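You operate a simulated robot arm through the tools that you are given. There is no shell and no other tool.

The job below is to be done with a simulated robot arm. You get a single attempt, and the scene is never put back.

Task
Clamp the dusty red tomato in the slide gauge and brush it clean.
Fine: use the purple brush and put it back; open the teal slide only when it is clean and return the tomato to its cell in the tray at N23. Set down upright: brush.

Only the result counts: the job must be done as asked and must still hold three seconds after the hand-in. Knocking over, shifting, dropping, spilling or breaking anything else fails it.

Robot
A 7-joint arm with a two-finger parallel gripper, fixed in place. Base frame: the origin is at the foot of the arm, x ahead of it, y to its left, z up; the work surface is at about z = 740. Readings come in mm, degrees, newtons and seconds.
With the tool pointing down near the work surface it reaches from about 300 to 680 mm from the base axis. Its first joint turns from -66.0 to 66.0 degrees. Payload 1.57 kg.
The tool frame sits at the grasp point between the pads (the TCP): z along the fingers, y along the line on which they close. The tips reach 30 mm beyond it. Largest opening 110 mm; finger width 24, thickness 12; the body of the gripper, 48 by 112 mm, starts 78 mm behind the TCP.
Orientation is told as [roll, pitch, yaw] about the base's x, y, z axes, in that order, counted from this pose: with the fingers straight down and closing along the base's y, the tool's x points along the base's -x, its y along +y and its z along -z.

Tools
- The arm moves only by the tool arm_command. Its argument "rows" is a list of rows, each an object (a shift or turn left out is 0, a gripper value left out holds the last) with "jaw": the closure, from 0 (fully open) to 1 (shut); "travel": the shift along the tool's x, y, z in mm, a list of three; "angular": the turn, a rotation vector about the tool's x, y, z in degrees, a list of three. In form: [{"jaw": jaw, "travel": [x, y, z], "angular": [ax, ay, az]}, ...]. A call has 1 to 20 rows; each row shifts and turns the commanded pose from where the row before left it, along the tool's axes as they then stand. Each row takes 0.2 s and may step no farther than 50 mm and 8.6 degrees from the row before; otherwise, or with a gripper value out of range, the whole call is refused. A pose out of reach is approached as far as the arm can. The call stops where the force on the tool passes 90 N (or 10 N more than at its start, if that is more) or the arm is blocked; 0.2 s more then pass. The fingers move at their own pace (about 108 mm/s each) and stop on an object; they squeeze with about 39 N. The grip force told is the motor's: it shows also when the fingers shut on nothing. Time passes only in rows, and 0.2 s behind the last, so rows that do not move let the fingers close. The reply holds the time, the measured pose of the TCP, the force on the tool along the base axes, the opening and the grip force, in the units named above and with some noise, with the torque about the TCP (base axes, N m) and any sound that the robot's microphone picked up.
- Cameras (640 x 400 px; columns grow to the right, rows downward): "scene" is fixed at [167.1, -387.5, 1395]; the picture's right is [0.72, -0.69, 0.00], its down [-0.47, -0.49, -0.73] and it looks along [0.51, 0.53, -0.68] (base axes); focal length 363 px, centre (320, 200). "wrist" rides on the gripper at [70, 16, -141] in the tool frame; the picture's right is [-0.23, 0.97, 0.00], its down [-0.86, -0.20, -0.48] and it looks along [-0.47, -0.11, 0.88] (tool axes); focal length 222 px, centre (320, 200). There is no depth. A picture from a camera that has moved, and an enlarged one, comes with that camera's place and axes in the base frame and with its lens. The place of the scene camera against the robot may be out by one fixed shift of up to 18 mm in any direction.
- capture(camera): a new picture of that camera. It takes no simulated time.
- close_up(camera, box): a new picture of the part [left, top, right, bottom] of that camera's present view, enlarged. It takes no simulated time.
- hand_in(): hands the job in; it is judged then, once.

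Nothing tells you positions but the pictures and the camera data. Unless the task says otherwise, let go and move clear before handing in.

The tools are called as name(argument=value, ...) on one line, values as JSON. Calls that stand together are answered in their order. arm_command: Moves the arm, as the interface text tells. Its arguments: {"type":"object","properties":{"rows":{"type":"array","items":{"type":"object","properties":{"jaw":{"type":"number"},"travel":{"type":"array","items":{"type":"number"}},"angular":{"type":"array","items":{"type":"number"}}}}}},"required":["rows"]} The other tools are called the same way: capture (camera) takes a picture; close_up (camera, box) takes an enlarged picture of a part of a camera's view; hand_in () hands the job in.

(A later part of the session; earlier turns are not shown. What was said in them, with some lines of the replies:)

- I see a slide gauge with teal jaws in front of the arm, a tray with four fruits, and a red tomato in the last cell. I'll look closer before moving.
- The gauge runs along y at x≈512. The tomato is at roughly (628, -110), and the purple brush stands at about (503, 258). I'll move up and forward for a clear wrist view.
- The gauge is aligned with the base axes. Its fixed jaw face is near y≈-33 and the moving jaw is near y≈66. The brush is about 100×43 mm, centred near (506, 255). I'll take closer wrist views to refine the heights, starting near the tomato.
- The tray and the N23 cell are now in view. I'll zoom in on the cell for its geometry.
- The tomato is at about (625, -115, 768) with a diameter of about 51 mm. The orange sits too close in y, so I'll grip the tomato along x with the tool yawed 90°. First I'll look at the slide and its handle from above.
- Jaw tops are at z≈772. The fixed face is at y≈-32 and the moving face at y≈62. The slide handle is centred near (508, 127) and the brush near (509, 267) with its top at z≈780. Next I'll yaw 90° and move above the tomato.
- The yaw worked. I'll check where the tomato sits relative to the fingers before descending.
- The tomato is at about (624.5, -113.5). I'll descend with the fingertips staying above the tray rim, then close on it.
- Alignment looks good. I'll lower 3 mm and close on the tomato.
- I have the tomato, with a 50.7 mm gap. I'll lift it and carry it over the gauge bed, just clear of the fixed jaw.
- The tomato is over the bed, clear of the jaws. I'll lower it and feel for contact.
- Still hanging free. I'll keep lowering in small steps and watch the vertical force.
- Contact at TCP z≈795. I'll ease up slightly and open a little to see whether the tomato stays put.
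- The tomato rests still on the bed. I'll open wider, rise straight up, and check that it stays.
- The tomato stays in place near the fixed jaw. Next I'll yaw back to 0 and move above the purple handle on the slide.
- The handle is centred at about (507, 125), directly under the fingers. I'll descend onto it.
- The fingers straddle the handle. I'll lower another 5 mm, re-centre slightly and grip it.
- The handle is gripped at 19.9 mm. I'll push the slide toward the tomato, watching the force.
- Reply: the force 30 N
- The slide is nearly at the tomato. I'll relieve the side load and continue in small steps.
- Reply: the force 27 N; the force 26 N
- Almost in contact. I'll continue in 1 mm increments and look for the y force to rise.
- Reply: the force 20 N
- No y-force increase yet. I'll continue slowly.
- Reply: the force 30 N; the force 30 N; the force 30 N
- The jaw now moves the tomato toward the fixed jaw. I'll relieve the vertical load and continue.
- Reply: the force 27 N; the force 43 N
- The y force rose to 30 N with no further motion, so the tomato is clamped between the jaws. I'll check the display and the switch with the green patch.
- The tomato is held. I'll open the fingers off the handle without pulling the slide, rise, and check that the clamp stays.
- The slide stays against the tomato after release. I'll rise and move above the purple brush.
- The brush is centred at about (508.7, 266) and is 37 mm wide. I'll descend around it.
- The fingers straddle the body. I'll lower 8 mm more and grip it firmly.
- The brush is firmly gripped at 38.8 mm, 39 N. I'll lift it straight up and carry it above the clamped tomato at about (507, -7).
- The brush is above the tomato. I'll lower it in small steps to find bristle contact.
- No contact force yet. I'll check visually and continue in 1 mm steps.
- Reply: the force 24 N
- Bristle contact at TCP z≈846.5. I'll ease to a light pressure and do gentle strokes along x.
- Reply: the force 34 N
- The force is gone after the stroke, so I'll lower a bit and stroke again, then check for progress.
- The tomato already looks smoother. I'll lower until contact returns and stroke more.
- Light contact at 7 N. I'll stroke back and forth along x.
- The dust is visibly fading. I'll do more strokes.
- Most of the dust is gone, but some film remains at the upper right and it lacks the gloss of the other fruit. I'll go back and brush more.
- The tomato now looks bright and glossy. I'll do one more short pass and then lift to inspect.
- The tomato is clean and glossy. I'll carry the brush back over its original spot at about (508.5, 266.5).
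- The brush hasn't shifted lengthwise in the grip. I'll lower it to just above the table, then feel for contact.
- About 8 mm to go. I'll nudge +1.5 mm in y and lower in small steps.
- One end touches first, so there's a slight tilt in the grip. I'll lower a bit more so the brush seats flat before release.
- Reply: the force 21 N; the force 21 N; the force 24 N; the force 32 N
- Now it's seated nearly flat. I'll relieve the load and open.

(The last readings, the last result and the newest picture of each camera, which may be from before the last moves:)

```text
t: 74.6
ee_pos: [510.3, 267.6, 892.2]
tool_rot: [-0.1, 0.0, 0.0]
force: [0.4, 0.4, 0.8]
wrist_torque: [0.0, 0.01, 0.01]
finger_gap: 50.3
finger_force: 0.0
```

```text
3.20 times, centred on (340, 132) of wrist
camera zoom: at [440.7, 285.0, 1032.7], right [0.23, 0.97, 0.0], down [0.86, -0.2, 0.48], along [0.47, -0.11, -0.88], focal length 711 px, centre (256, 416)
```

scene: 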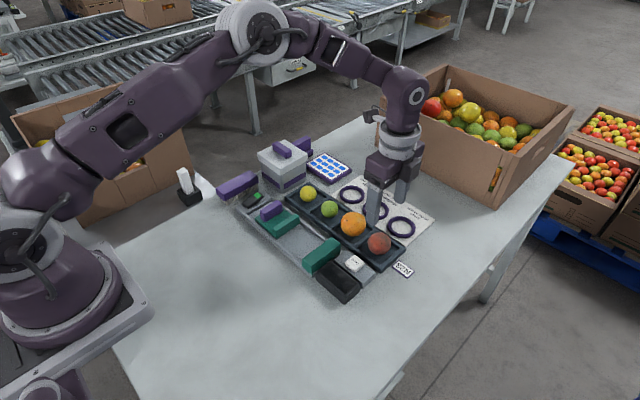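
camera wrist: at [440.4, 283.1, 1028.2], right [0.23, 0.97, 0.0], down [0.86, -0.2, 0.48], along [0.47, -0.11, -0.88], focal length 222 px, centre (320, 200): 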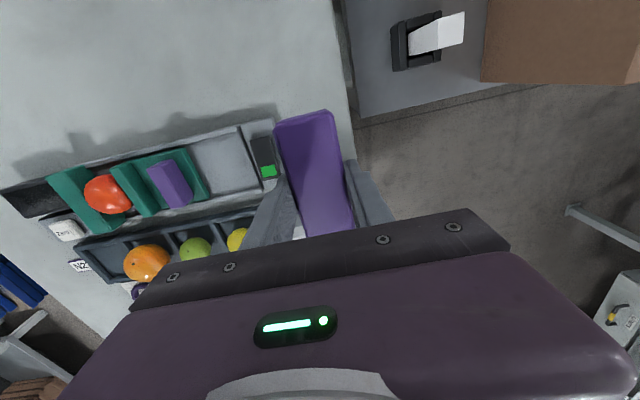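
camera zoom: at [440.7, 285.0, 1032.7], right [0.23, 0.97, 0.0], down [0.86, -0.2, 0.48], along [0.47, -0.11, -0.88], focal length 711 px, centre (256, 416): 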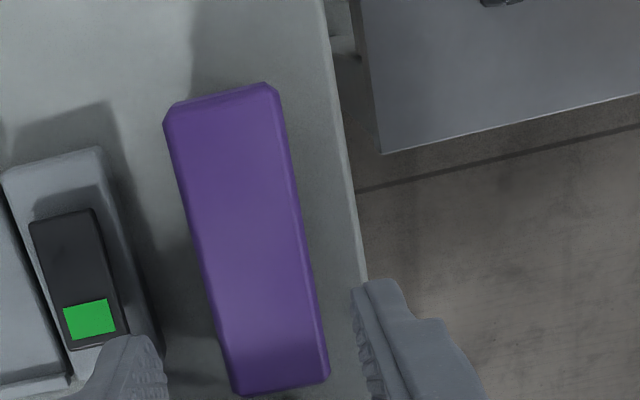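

The brush stands upright within about 2 mm of its original spot. Next I'll move to the slide handle at about (507.5, 78) to open it.

arm_command(rows=[{"travel": [2.5, -47.4, 0]}, {"travel": [0, -47.4, 0]}, {"travel": [0, -47.4, 0]}, {"travel": [0, -47.4, 0], "jaw": 0.6}, {}, {}])

capture(camera="wrist")

close_up(camera="scene", box=[230, 170, 390, 270])

```text
t: 76.0
ee_pos: [504.5, 77.0, 891.6]
tool_rot: [0.0, -0.1, 0.1]
force: [0.1, 0.7, 0.0]
wrist_torque: [-0.01, 0.01, -0.01]
finger_gap: 43.9
finger_force: 0.1
```

```text
taken
camera wrist: at [434.3, 93.8, 1031.5], right [0.23, 0.97, 0.0], down [0.86, -0.2, 0.48], along [0.47, -0.11, -0.88], focal length 222 px, centre (320, 200)
```

wrist: 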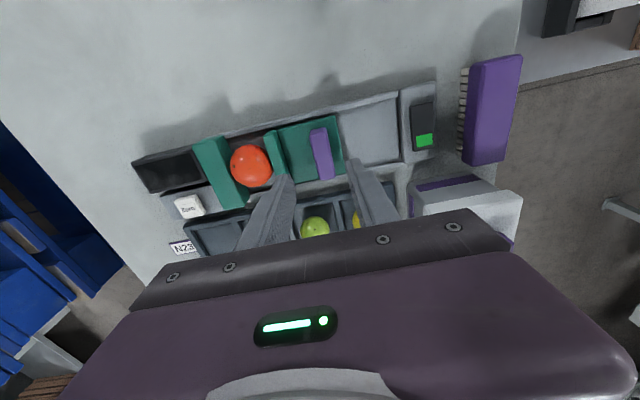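

```text
4.00 times, centred on (310, 220) of scene
camera zoom: at [167.1, -387.5, 1395.0], right [0.72, -0.69, 0.0], down [-0.47, -0.49, -0.73], along [0.51, 0.53, -0.68], focal length 1454 px, centre (360, 120)
```

zoom: 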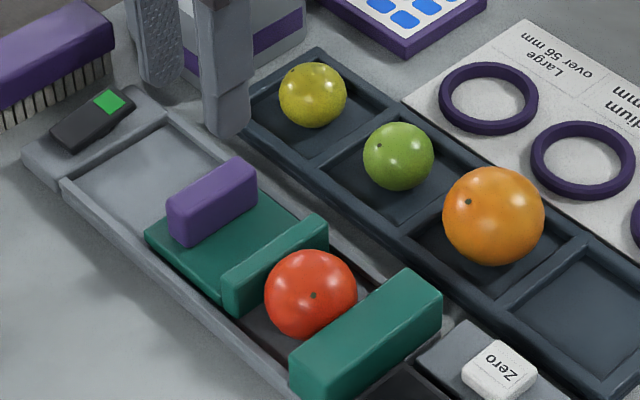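

I'm over the handle and will descend onto it.

arm_command(rows=[{"travel": [-2, 1, 40]}, {"travel": [0, 0, 35]}, {"travel": [0, 0, 19]}, {}, {}])

capture(camera="wrist")

```text
t: 77.2
ee_pos: [507.7, 76.2, 799.5]
tool_rot: [0.0, -0.1, 0.1]
force: [-0.3, 0.4, 1.0]
wrist_torque: [0.01, 0.03, 0.0]
finger_gap: 44.0
finger_force: 0.1
```

```text
taken
camera wrist: at [438.4, 92.2, 938.6], right [0.23, 0.97, 0.0], down [0.86, -0.2, 0.48], along [0.47, -0.11, -0.88], focal length 222 px, centre (320, 200)
```

wrist: 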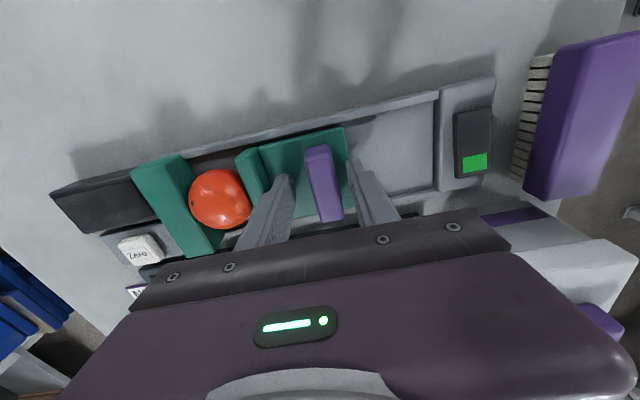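

I'll shift +2.5 mm in y, lower 3 mm and grip the handle.

arm_command(rows=[{"travel": [0, 2.5, 3]}, {}, {"jaw": 0.9}, {}, {}])

arm_command(rows=[{"travel": [0, 3, 0]}, {"travel": [0, 3, 0]}, {}])

close_up(camera="scene", box=[260, 200, 356, 260])

```text
t: 78.4
ee_pos: [508.5, 78.8, 796.2]
tool_rot: [-0.1, 0.0, 0.1]
force: [0.3, 2.9, -0.7]
wrist_torque: [0.03, -0.23, -0.07]
finger_gap: 20.0
finger_force: 34.0
```

```text
t: 79.2
ee_pos: [507.9, 86.1, 796.4]
tool_rot: [0.1, 0.0, 0.0]
force: [11.6, -2.0, -28.0]
wrist_torque: [-0.03, -0.25, -0.06]
finger_gap: 20.0
finger_force: 34.0
```

```text
6.67 times, centred on (308, 230) of scene
camera zoom: at [167.8, -387.5, 1394.9], right [0.72, -0.69, 0.0], down [-0.47, -0.49, -0.73], along [0.5, 0.53, -0.68], focal length 2423 px, centre (400, 0)
```

zoom: 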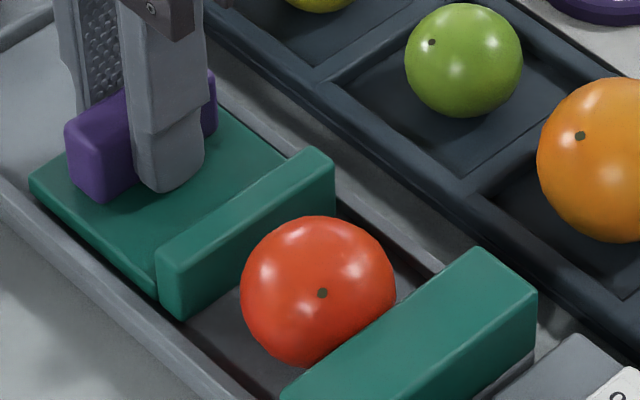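

The slide is opening and the tomato stays still. I'll keep pulling to the original open position at y≈124.

arm_command(rows=[{"travel": [0.3, 6, 0.5]}, {"travel": [0, 8, 0]}, {"travel": [0, 8, 0]}, {}])

arm_command(rows=[{"travel": [0, 8, 0]}, {"travel": [0, 6, 0]}, {}])

close_up(camera="scene", box=[230, 170, 390, 270])

```text
t: 80.2
ee_pos: [508.3, 108.5, 796.2]
tool_rot: [0.0, 0.0, 0.0]
force: [0.1, -1.4, 2.3]
wrist_torque: [-0.04, -0.03, -0.1]
finger_gap: 20.0
finger_force: 34.3
```

```text
t: 81.0
ee_pos: [508.2, 122.1, 796.4]
tool_rot: [0.1, 0.0, 0.1]
force: [-6.4, -1.0, 19.1]
wrist_torque: [-0.03, 0.97, -0.1]
finger_gap: 20.1
finger_force: 33.7
```

```text
4.00 times, centred on (310, 220) of scene
camera zoom: at [166.7, -387.6, 1395.0], right [0.72, -0.69, 0.0], down [-0.47, -0.49, -0.73], along [0.51, 0.53, -0.68], focal length 1454 px, centre (360, 120)
```

zoom: 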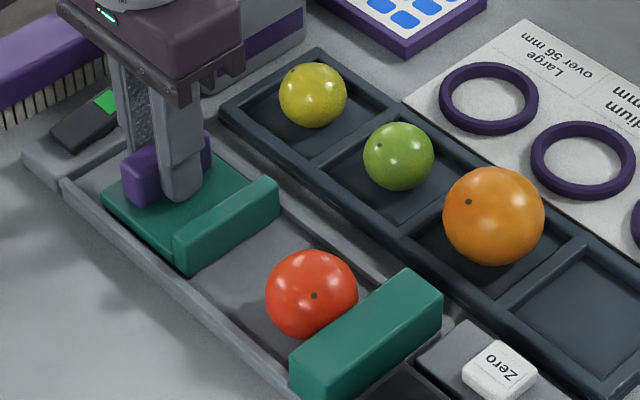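

The slide is back at its open position. I'll release it, rise, yaw 90° and move above the tomato at about (507, -7).

arm_command(rows=[{"jaw": 0.6}, {}, {}, {"travel": [0, 0, -15]}, {"travel": [0, 0, -45]}, {"travel": [0, 0, -40]}, {"travel": [0, -43, 0]}, {"travel": [0, -43, 0]}, {"travel": [0, -43, 0]}, {}])

arm_command(rows=[{"jaw": 0.32, "angular": [0, 0, 8.18]}, {"angular": [0, 0, 8.18]}, {"angular": [0, 0, 8.18]}, {"angular": [0, 0, 8.18]}, {"angular": [0, 0, 8.18]}, {"angular": [0, 0, 8.18]}, {"angular": [0, 0, 8.18]}, {"angular": [0, 0, 8.18]}, {"angular": [0, 0, 8.18]}, {"angular": [0, 0, 8.18]}, {"angular": [0, 0, 8.2]}, {}, {}])

capture(camera="wrist")

close_up(camera="wrist", box=[240, 90, 400, 190])

```text
t: 83.2
ee_pos: [509.3, -5.7, 897.1]
tool_rot: [0.0, 0.0, 0.2]
force: [0.5, 0.2, 0.4]
wrist_torque: [0.01, -0.01, 0.0]
finger_gap: 44.4
finger_force: 0.0
```

```text
t: 86.0
ee_pos: [509.8, -5.7, 896.5]
tool_rot: [-0.1, 0.2, -89.9]
force: [-0.1, 0.1, -0.2]
wrist_torque: [0.02, -0.01, 0.02]
finger_gap: 74.9
finger_force: 0.0
```

```text
taken
camera wrist: at [525.2, 64.6, 1037.6], right [0.97, -0.23, 0.0], down [-0.2, -0.86, 0.48], along [-0.11, -0.47, -0.88], focal length 222 px, centre (320, 200)
```

wrist: 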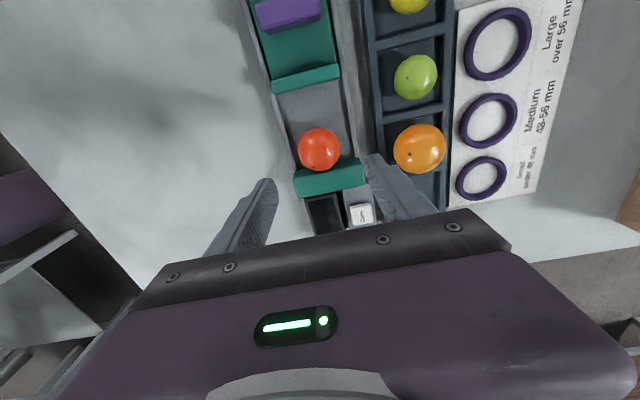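

```text
4.00 times, centred on (320, 140) of wrist
camera zoom: at [525.2, 64.6, 1037.6], right [0.97, -0.23, 0.0], down [-0.2, -0.86, 0.48], along [-0.11, -0.47, -0.88], focal length 888 px, centre (320, 440)
```

zoom: 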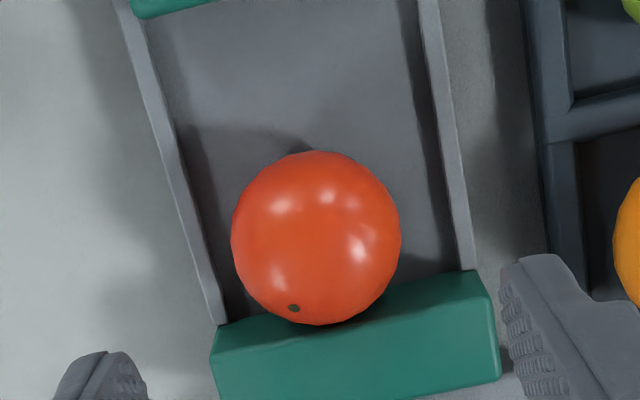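

The tomato is at about (507, -6.5). I'll descend and grip it.

arm_command(rows=[{"travel": [-0.7, -2.2, 40]}, {"travel": [0, 0, 40]}, {"travel": [0, 0, 20]}, {}, {"jaw": 0.56}, {}, {}, {}])

close_up(camera="wrist", box=[230, 80, 410, 240])

```text
t: 87.8
ee_pos: [507.0, -6.1, 797.1]
tool_rot: [0.1, 0.0, -90.0]
force: [-0.6, -0.3, 0.1]
wrist_torque: [0.02, -0.04, 0.01]
finger_gap: 50.8
finger_force: 16.6
```

```text
2.50 times, centred on (320, 160) of wrist
camera zoom: at [523.6, 63.5, 937.8], right [0.97, -0.23, 0.0], down [-0.2, -0.86, 0.48], along [-0.11, -0.47, -0.88], focal length 555 px, centre (320, 300)
```

zoom: 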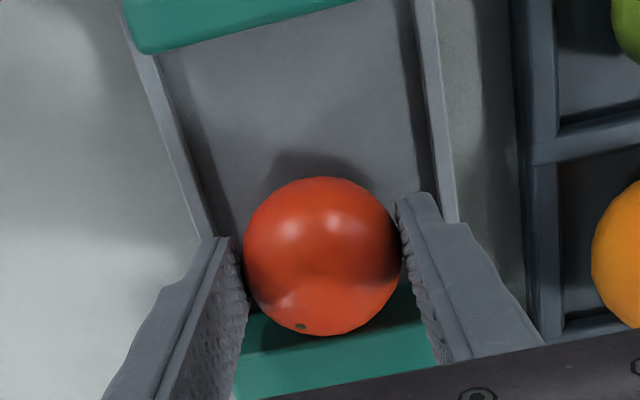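

Gripped at 50.8 mm. I'll lift and carry it back over the N23 cell.

arm_command(rows=[{"travel": [0, 0, -10]}, {"travel": [0, 0, -25]}, {"travel": [0, 0, -30]}, {"travel": [-26.75, 29.4, 0]}, {"travel": [-26.75, 29.4, 0]}, {"travel": [-26.75, 29.4, 0]}, {"travel": [-26.75, 29.4, 0]}, {}, {}])

capture(camera="wrist")

close_up(camera="scene", box=[320, 180, 448, 270])

```text
t: 89.8
ee_pos: [625.2, -114.0, 859.4]
tool_rot: [0.0, -0.1, -90.0]
force: [0.1, -0.7, -0.5]
wrist_torque: [-0.02, -0.03, -0.02]
finger_gap: 51.2
finger_force: 15.3
```

```text
taken
camera wrist: at [641.4, -43.5, 1000.7], right [0.97, -0.23, 0.0], down [-0.2, -0.86, 0.48], along [-0.11, -0.47, -0.88], focal length 222 px, centre (320, 200)
```

wrist: 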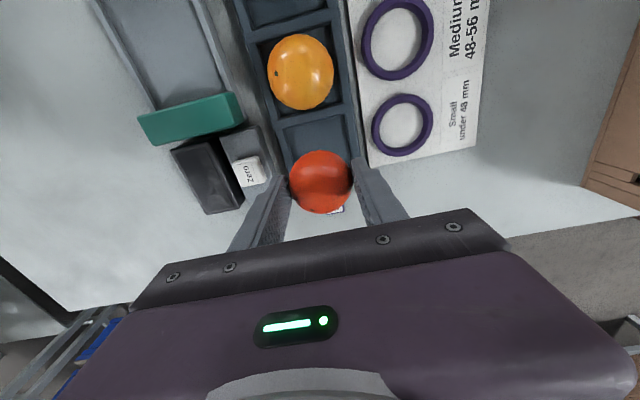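

```text
4.44 times, centred on (384, 225) of scene
camera zoom: at [167.1, -387.5, 1395.0], right [0.72, -0.69, 0.0], down [-0.47, -0.49, -0.73], along [0.51, 0.53, -0.68], focal length 1615 px, centre (36, 89)
```

zoom: 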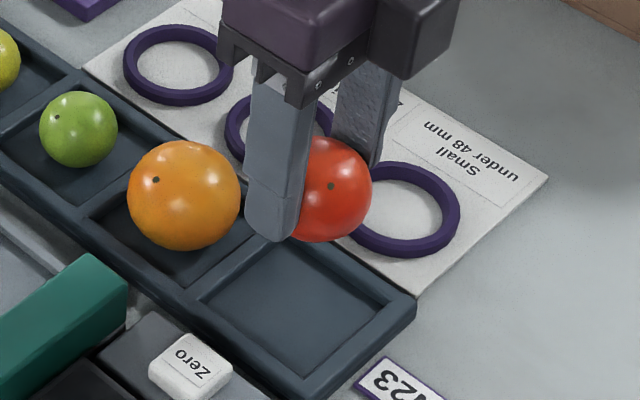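

It's aligned over the empty cell. I'll lower it to just above the floor, then feel for contact.

arm_command(rows=[{"travel": [0, 0, 30]}, {"travel": [0, 0, 25]}, {"travel": [0, 0, 9]}, {}, {}])

close_up(camera="scene", box=[340, 205, 436, 270])

close_up(camera="wrist", box=[230, 80, 410, 240])

```text
t: 91.0
ee_pos: [626.1, -114.6, 796.4]
tool_rot: [0.0, 0.1, -90.1]
force: [-0.9, 0.6, -1.2]
wrist_torque: [0.03, 0.01, 0.02]
finger_gap: 51.1
finger_force: 15.7
```

```text
6.15 times, centred on (388, 238) of scene
camera zoom: at [167.1, -387.5, 1395.0], right [0.72, -0.69, 0.0], down [-0.47, -0.49, -0.73], along [0.51, 0.53, -0.68], focal length 2236 px, centre (-98, -31)
```

zoom: 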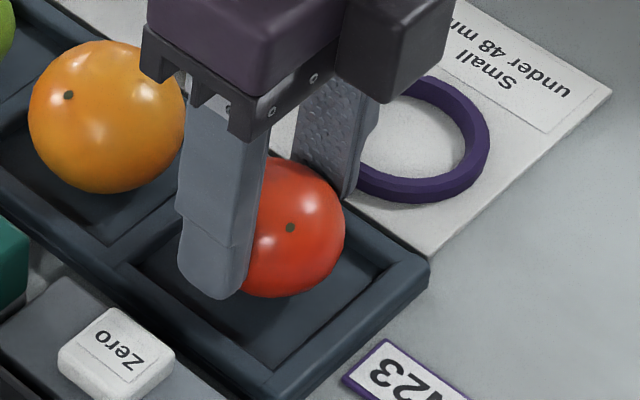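

```text
2.50 times, centred on (320, 160) of wrist
camera zoom: at [642.7, -43.5, 937.1], right [0.97, -0.23, 0.0], down [-0.2, -0.86, 0.48], along [-0.11, -0.47, -0.88], focal length 555 px, centre (320, 300)
```

zoom: 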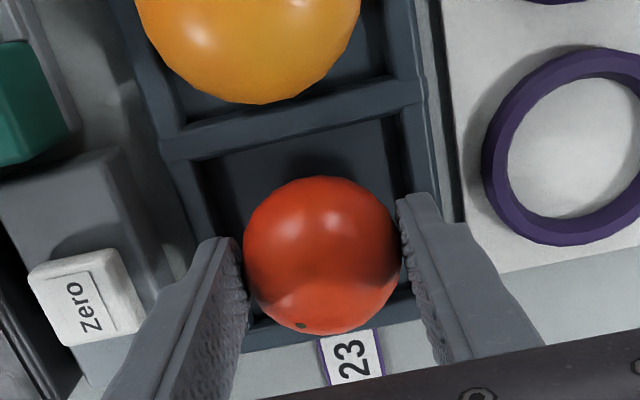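

arm_command(rows=[{"travel": [0.5, -0.5, 3]}, {}])

arm_command(rows=[{"travel": [0, 0, 2]}, {}])

arm_command(rows=[{"travel": [0, 0, 1]}, {}])

```text
t: 91.6
ee_pos: [624.4, -113.4, 794.1]
tool_rot: [0.0, 0.0, -89.9]
force: [0.3, 0.6, -0.6]
wrist_torque: [0.0, 0.05, -0.02]
finger_gap: 50.9
finger_force: 15.7
```

```text
t: 92.2
ee_pos: [624.9, -114.6, 792.6]
tool_rot: [0.0, 0.0, -90.1]
force: [0.1, 0.6, -0.8]
wrist_torque: [0.0, 0.05, 0.01]
finger_gap: 51.2
finger_force: 16.2
```

```text
t: 92.8
ee_pos: [623.9, -114.4, 791.7]
tool_rot: [0.0, 0.0, -90.0]
force: [0.2, 0.0, 1.6]
wrist_torque: [-0.04, -0.01, 0.0]
finger_gap: 50.8
finger_force: 16.2
```

arm_command(rows=[{"travel": [0, 0, 0.8]}, {}])

arm_command(rows=[{"travel": [0, 0, 0.7]}, {}])

```text
t: 93.4
ee_pos: [624.6, -113.5, 790.9]
tool_rot: [0.1, -0.2, -89.9]
force: [-1.6, -4.6, 11.1]
wrist_torque: [-0.23, 0.16, 0.03]
finger_gap: 51.1
finger_force: 15.8
```

```text
t: 94.0
ee_pos: [625.3, -112.9, 791.0]
tool_rot: [0.2, -0.1, -89.9]
force: [1.7, -6.7, 14.3]
wrist_torque: [-0.28, -0.03, 0.0]
finger_gap: 51.0
finger_force: 16.0
```

Floor contact. I'll ease up slightly, open gently and rise.

arm_command(rows=[{"travel": [0, 0, -0.8]}, {"jaw": 0.5}, {"jaw": 0.42}, {"jaw": 0.32}, {}, {}])

close_up(camera="wrist", box=[230, 80, 410, 240])

arm_command(rows=[{"travel": [0, 0, -15]}, {"travel": [0, 0, -40]}, {"travel": [0, 0, -45]}, {"travel": [0, 0, -40]}, {}, {}])

capture(camera="scene")

close_up(camera="wrist", box=[240, 60, 440, 190])

close_up(camera="scene", box=[200, 150, 420, 290])

```text
t: 95.4
ee_pos: [624.3, -113.0, 790.7]
tool_rot: [0.0, 0.1, -90.1]
force: [0.4, 1.1, 0.6]
wrist_torque: [-0.05, 0.03, 0.0]
finger_gap: 74.9
finger_force: 0.1
```

```text
2.50 times, centred on (320, 160) of wrist
camera zoom: at [640.6, -42.9, 930.6], right [0.97, -0.23, 0.0], down [-0.2, -0.86, 0.48], along [-0.11, -0.47, -0.88], focal length 555 px, centre (320, 300)
```

zoom: 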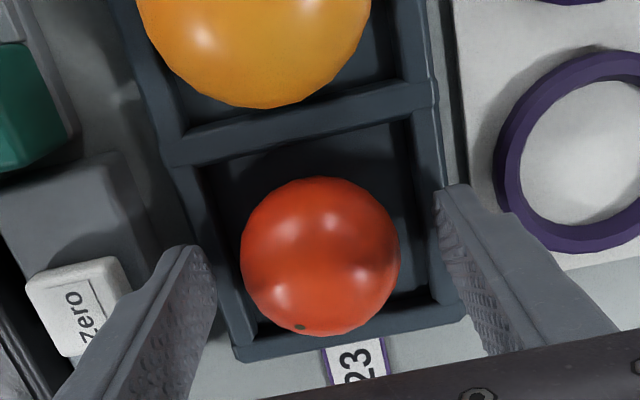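

```text
t: 96.8
ee_pos: [623.3, -112.8, 935.4]
tool_rot: [0.0, 0.1, -89.9]
force: [-0.2, -0.1, -1.0]
wrist_torque: [0.03, -0.03, 0.0]
finger_gap: 74.7
finger_force: 0.0
```

```text
taken
```

scene: 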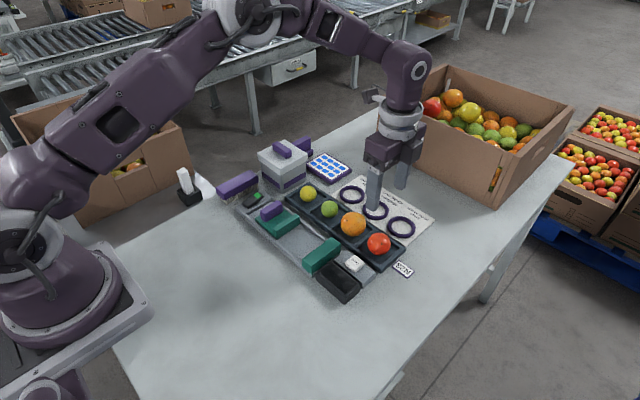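

```text
3.08 times, centred on (340, 125) of wrist
camera zoom: at [639.6, -42.8, 1075.4], right [0.97, -0.23, 0.0], down [-0.2, -0.86, 0.48], along [-0.11, -0.47, -0.88], focal length 684 px, centre (258, 431)
```

zoom: 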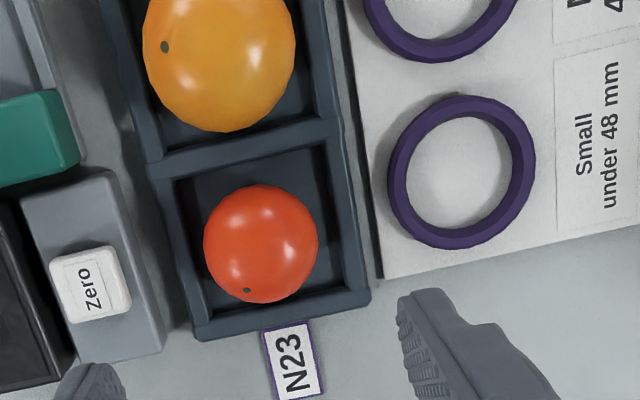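

```text
2.86 times, centred on (310, 220) of scene
camera zoom: at [167.1, -387.5, 1395.0], right [0.72, -0.69, 0.0], down [-0.47, -0.49, -0.73], along [0.51, 0.53, -0.68], focal length 1038 px, centre (349, 143)
```

zoom: 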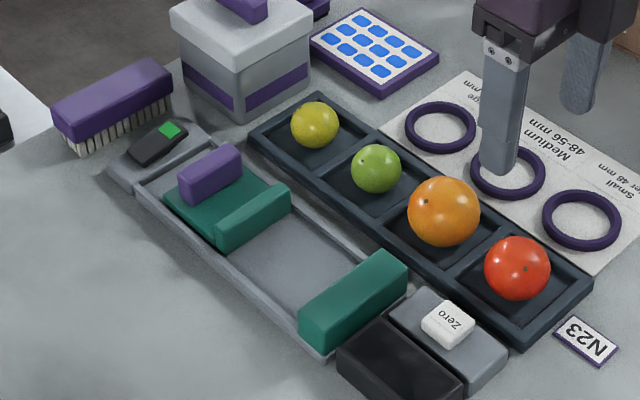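

The tomato is clean in its N23 cell, the slide is open and the arm is clear. One last comparison of the brush's position with its original view before handing in.

close_up(camera="scene", box=[200, 130, 328, 210])

close_up(camera="scene", box=[300, 210, 430, 310])

```text
5.00 times, centred on (264, 170) of scene
camera zoom: at [167.1, -387.5, 1395.0], right [0.72, -0.69, 0.0], down [-0.47, -0.49, -0.73], along [0.51, 0.53, -0.68], focal length 1817 px, centre (600, 350)
```

zoom: 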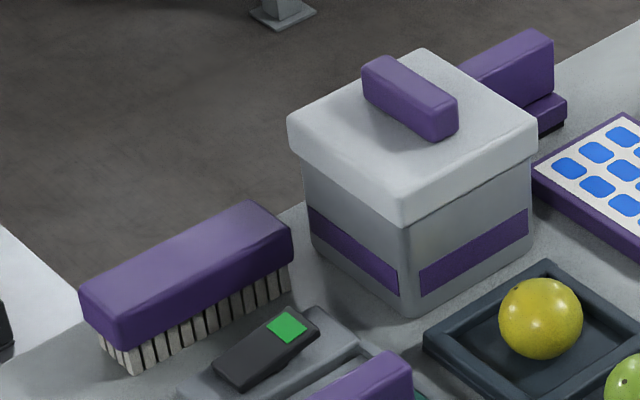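

```text
4.00 times, centred on (365, 260) of scene
camera zoom: at [167.1, -387.5, 1395.0], right [0.72, -0.69, 0.0], down [-0.47, -0.49, -0.73], along [0.51, 0.53, -0.68], focal length 1454 px, centre (140, -40)
```

zoom: 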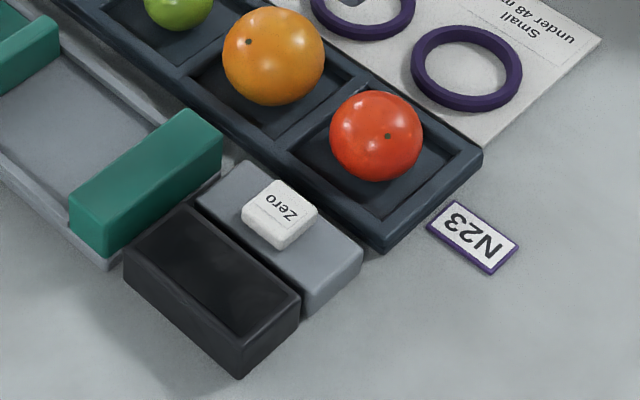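

The brush stands upright in its original place to within 1–2 mm, and nothing else has moved. The clean tomato is back in the N23 cell and the slide is open, so I'm handing in.

hand_in()

```text
The job is handed in.
```

I finished the job and handed it in; no verdict has come back yet. In the last camera views:

- **Tomato:** it is clean and glossy, and back in its cell at N23. I clamped it in the gauge with about 30 N before brushing.
- **Purple brush:** it stands upright within about 2 mm of where it started. It slid about 7 mm upward in the grip and tilted slightly while brushing, so I pressed it flat on the table before letting go.
- **Teal slide:** it stayed closed until the tomato was clean, and is now open again at about its starting position.
- **Everything else:** I saw nothing shifted or knocked over in the final pictures, and the gripper is empty and clear of the table.

I did not touch the Zero button or the switch with the green patch, since the task didn't call for either.
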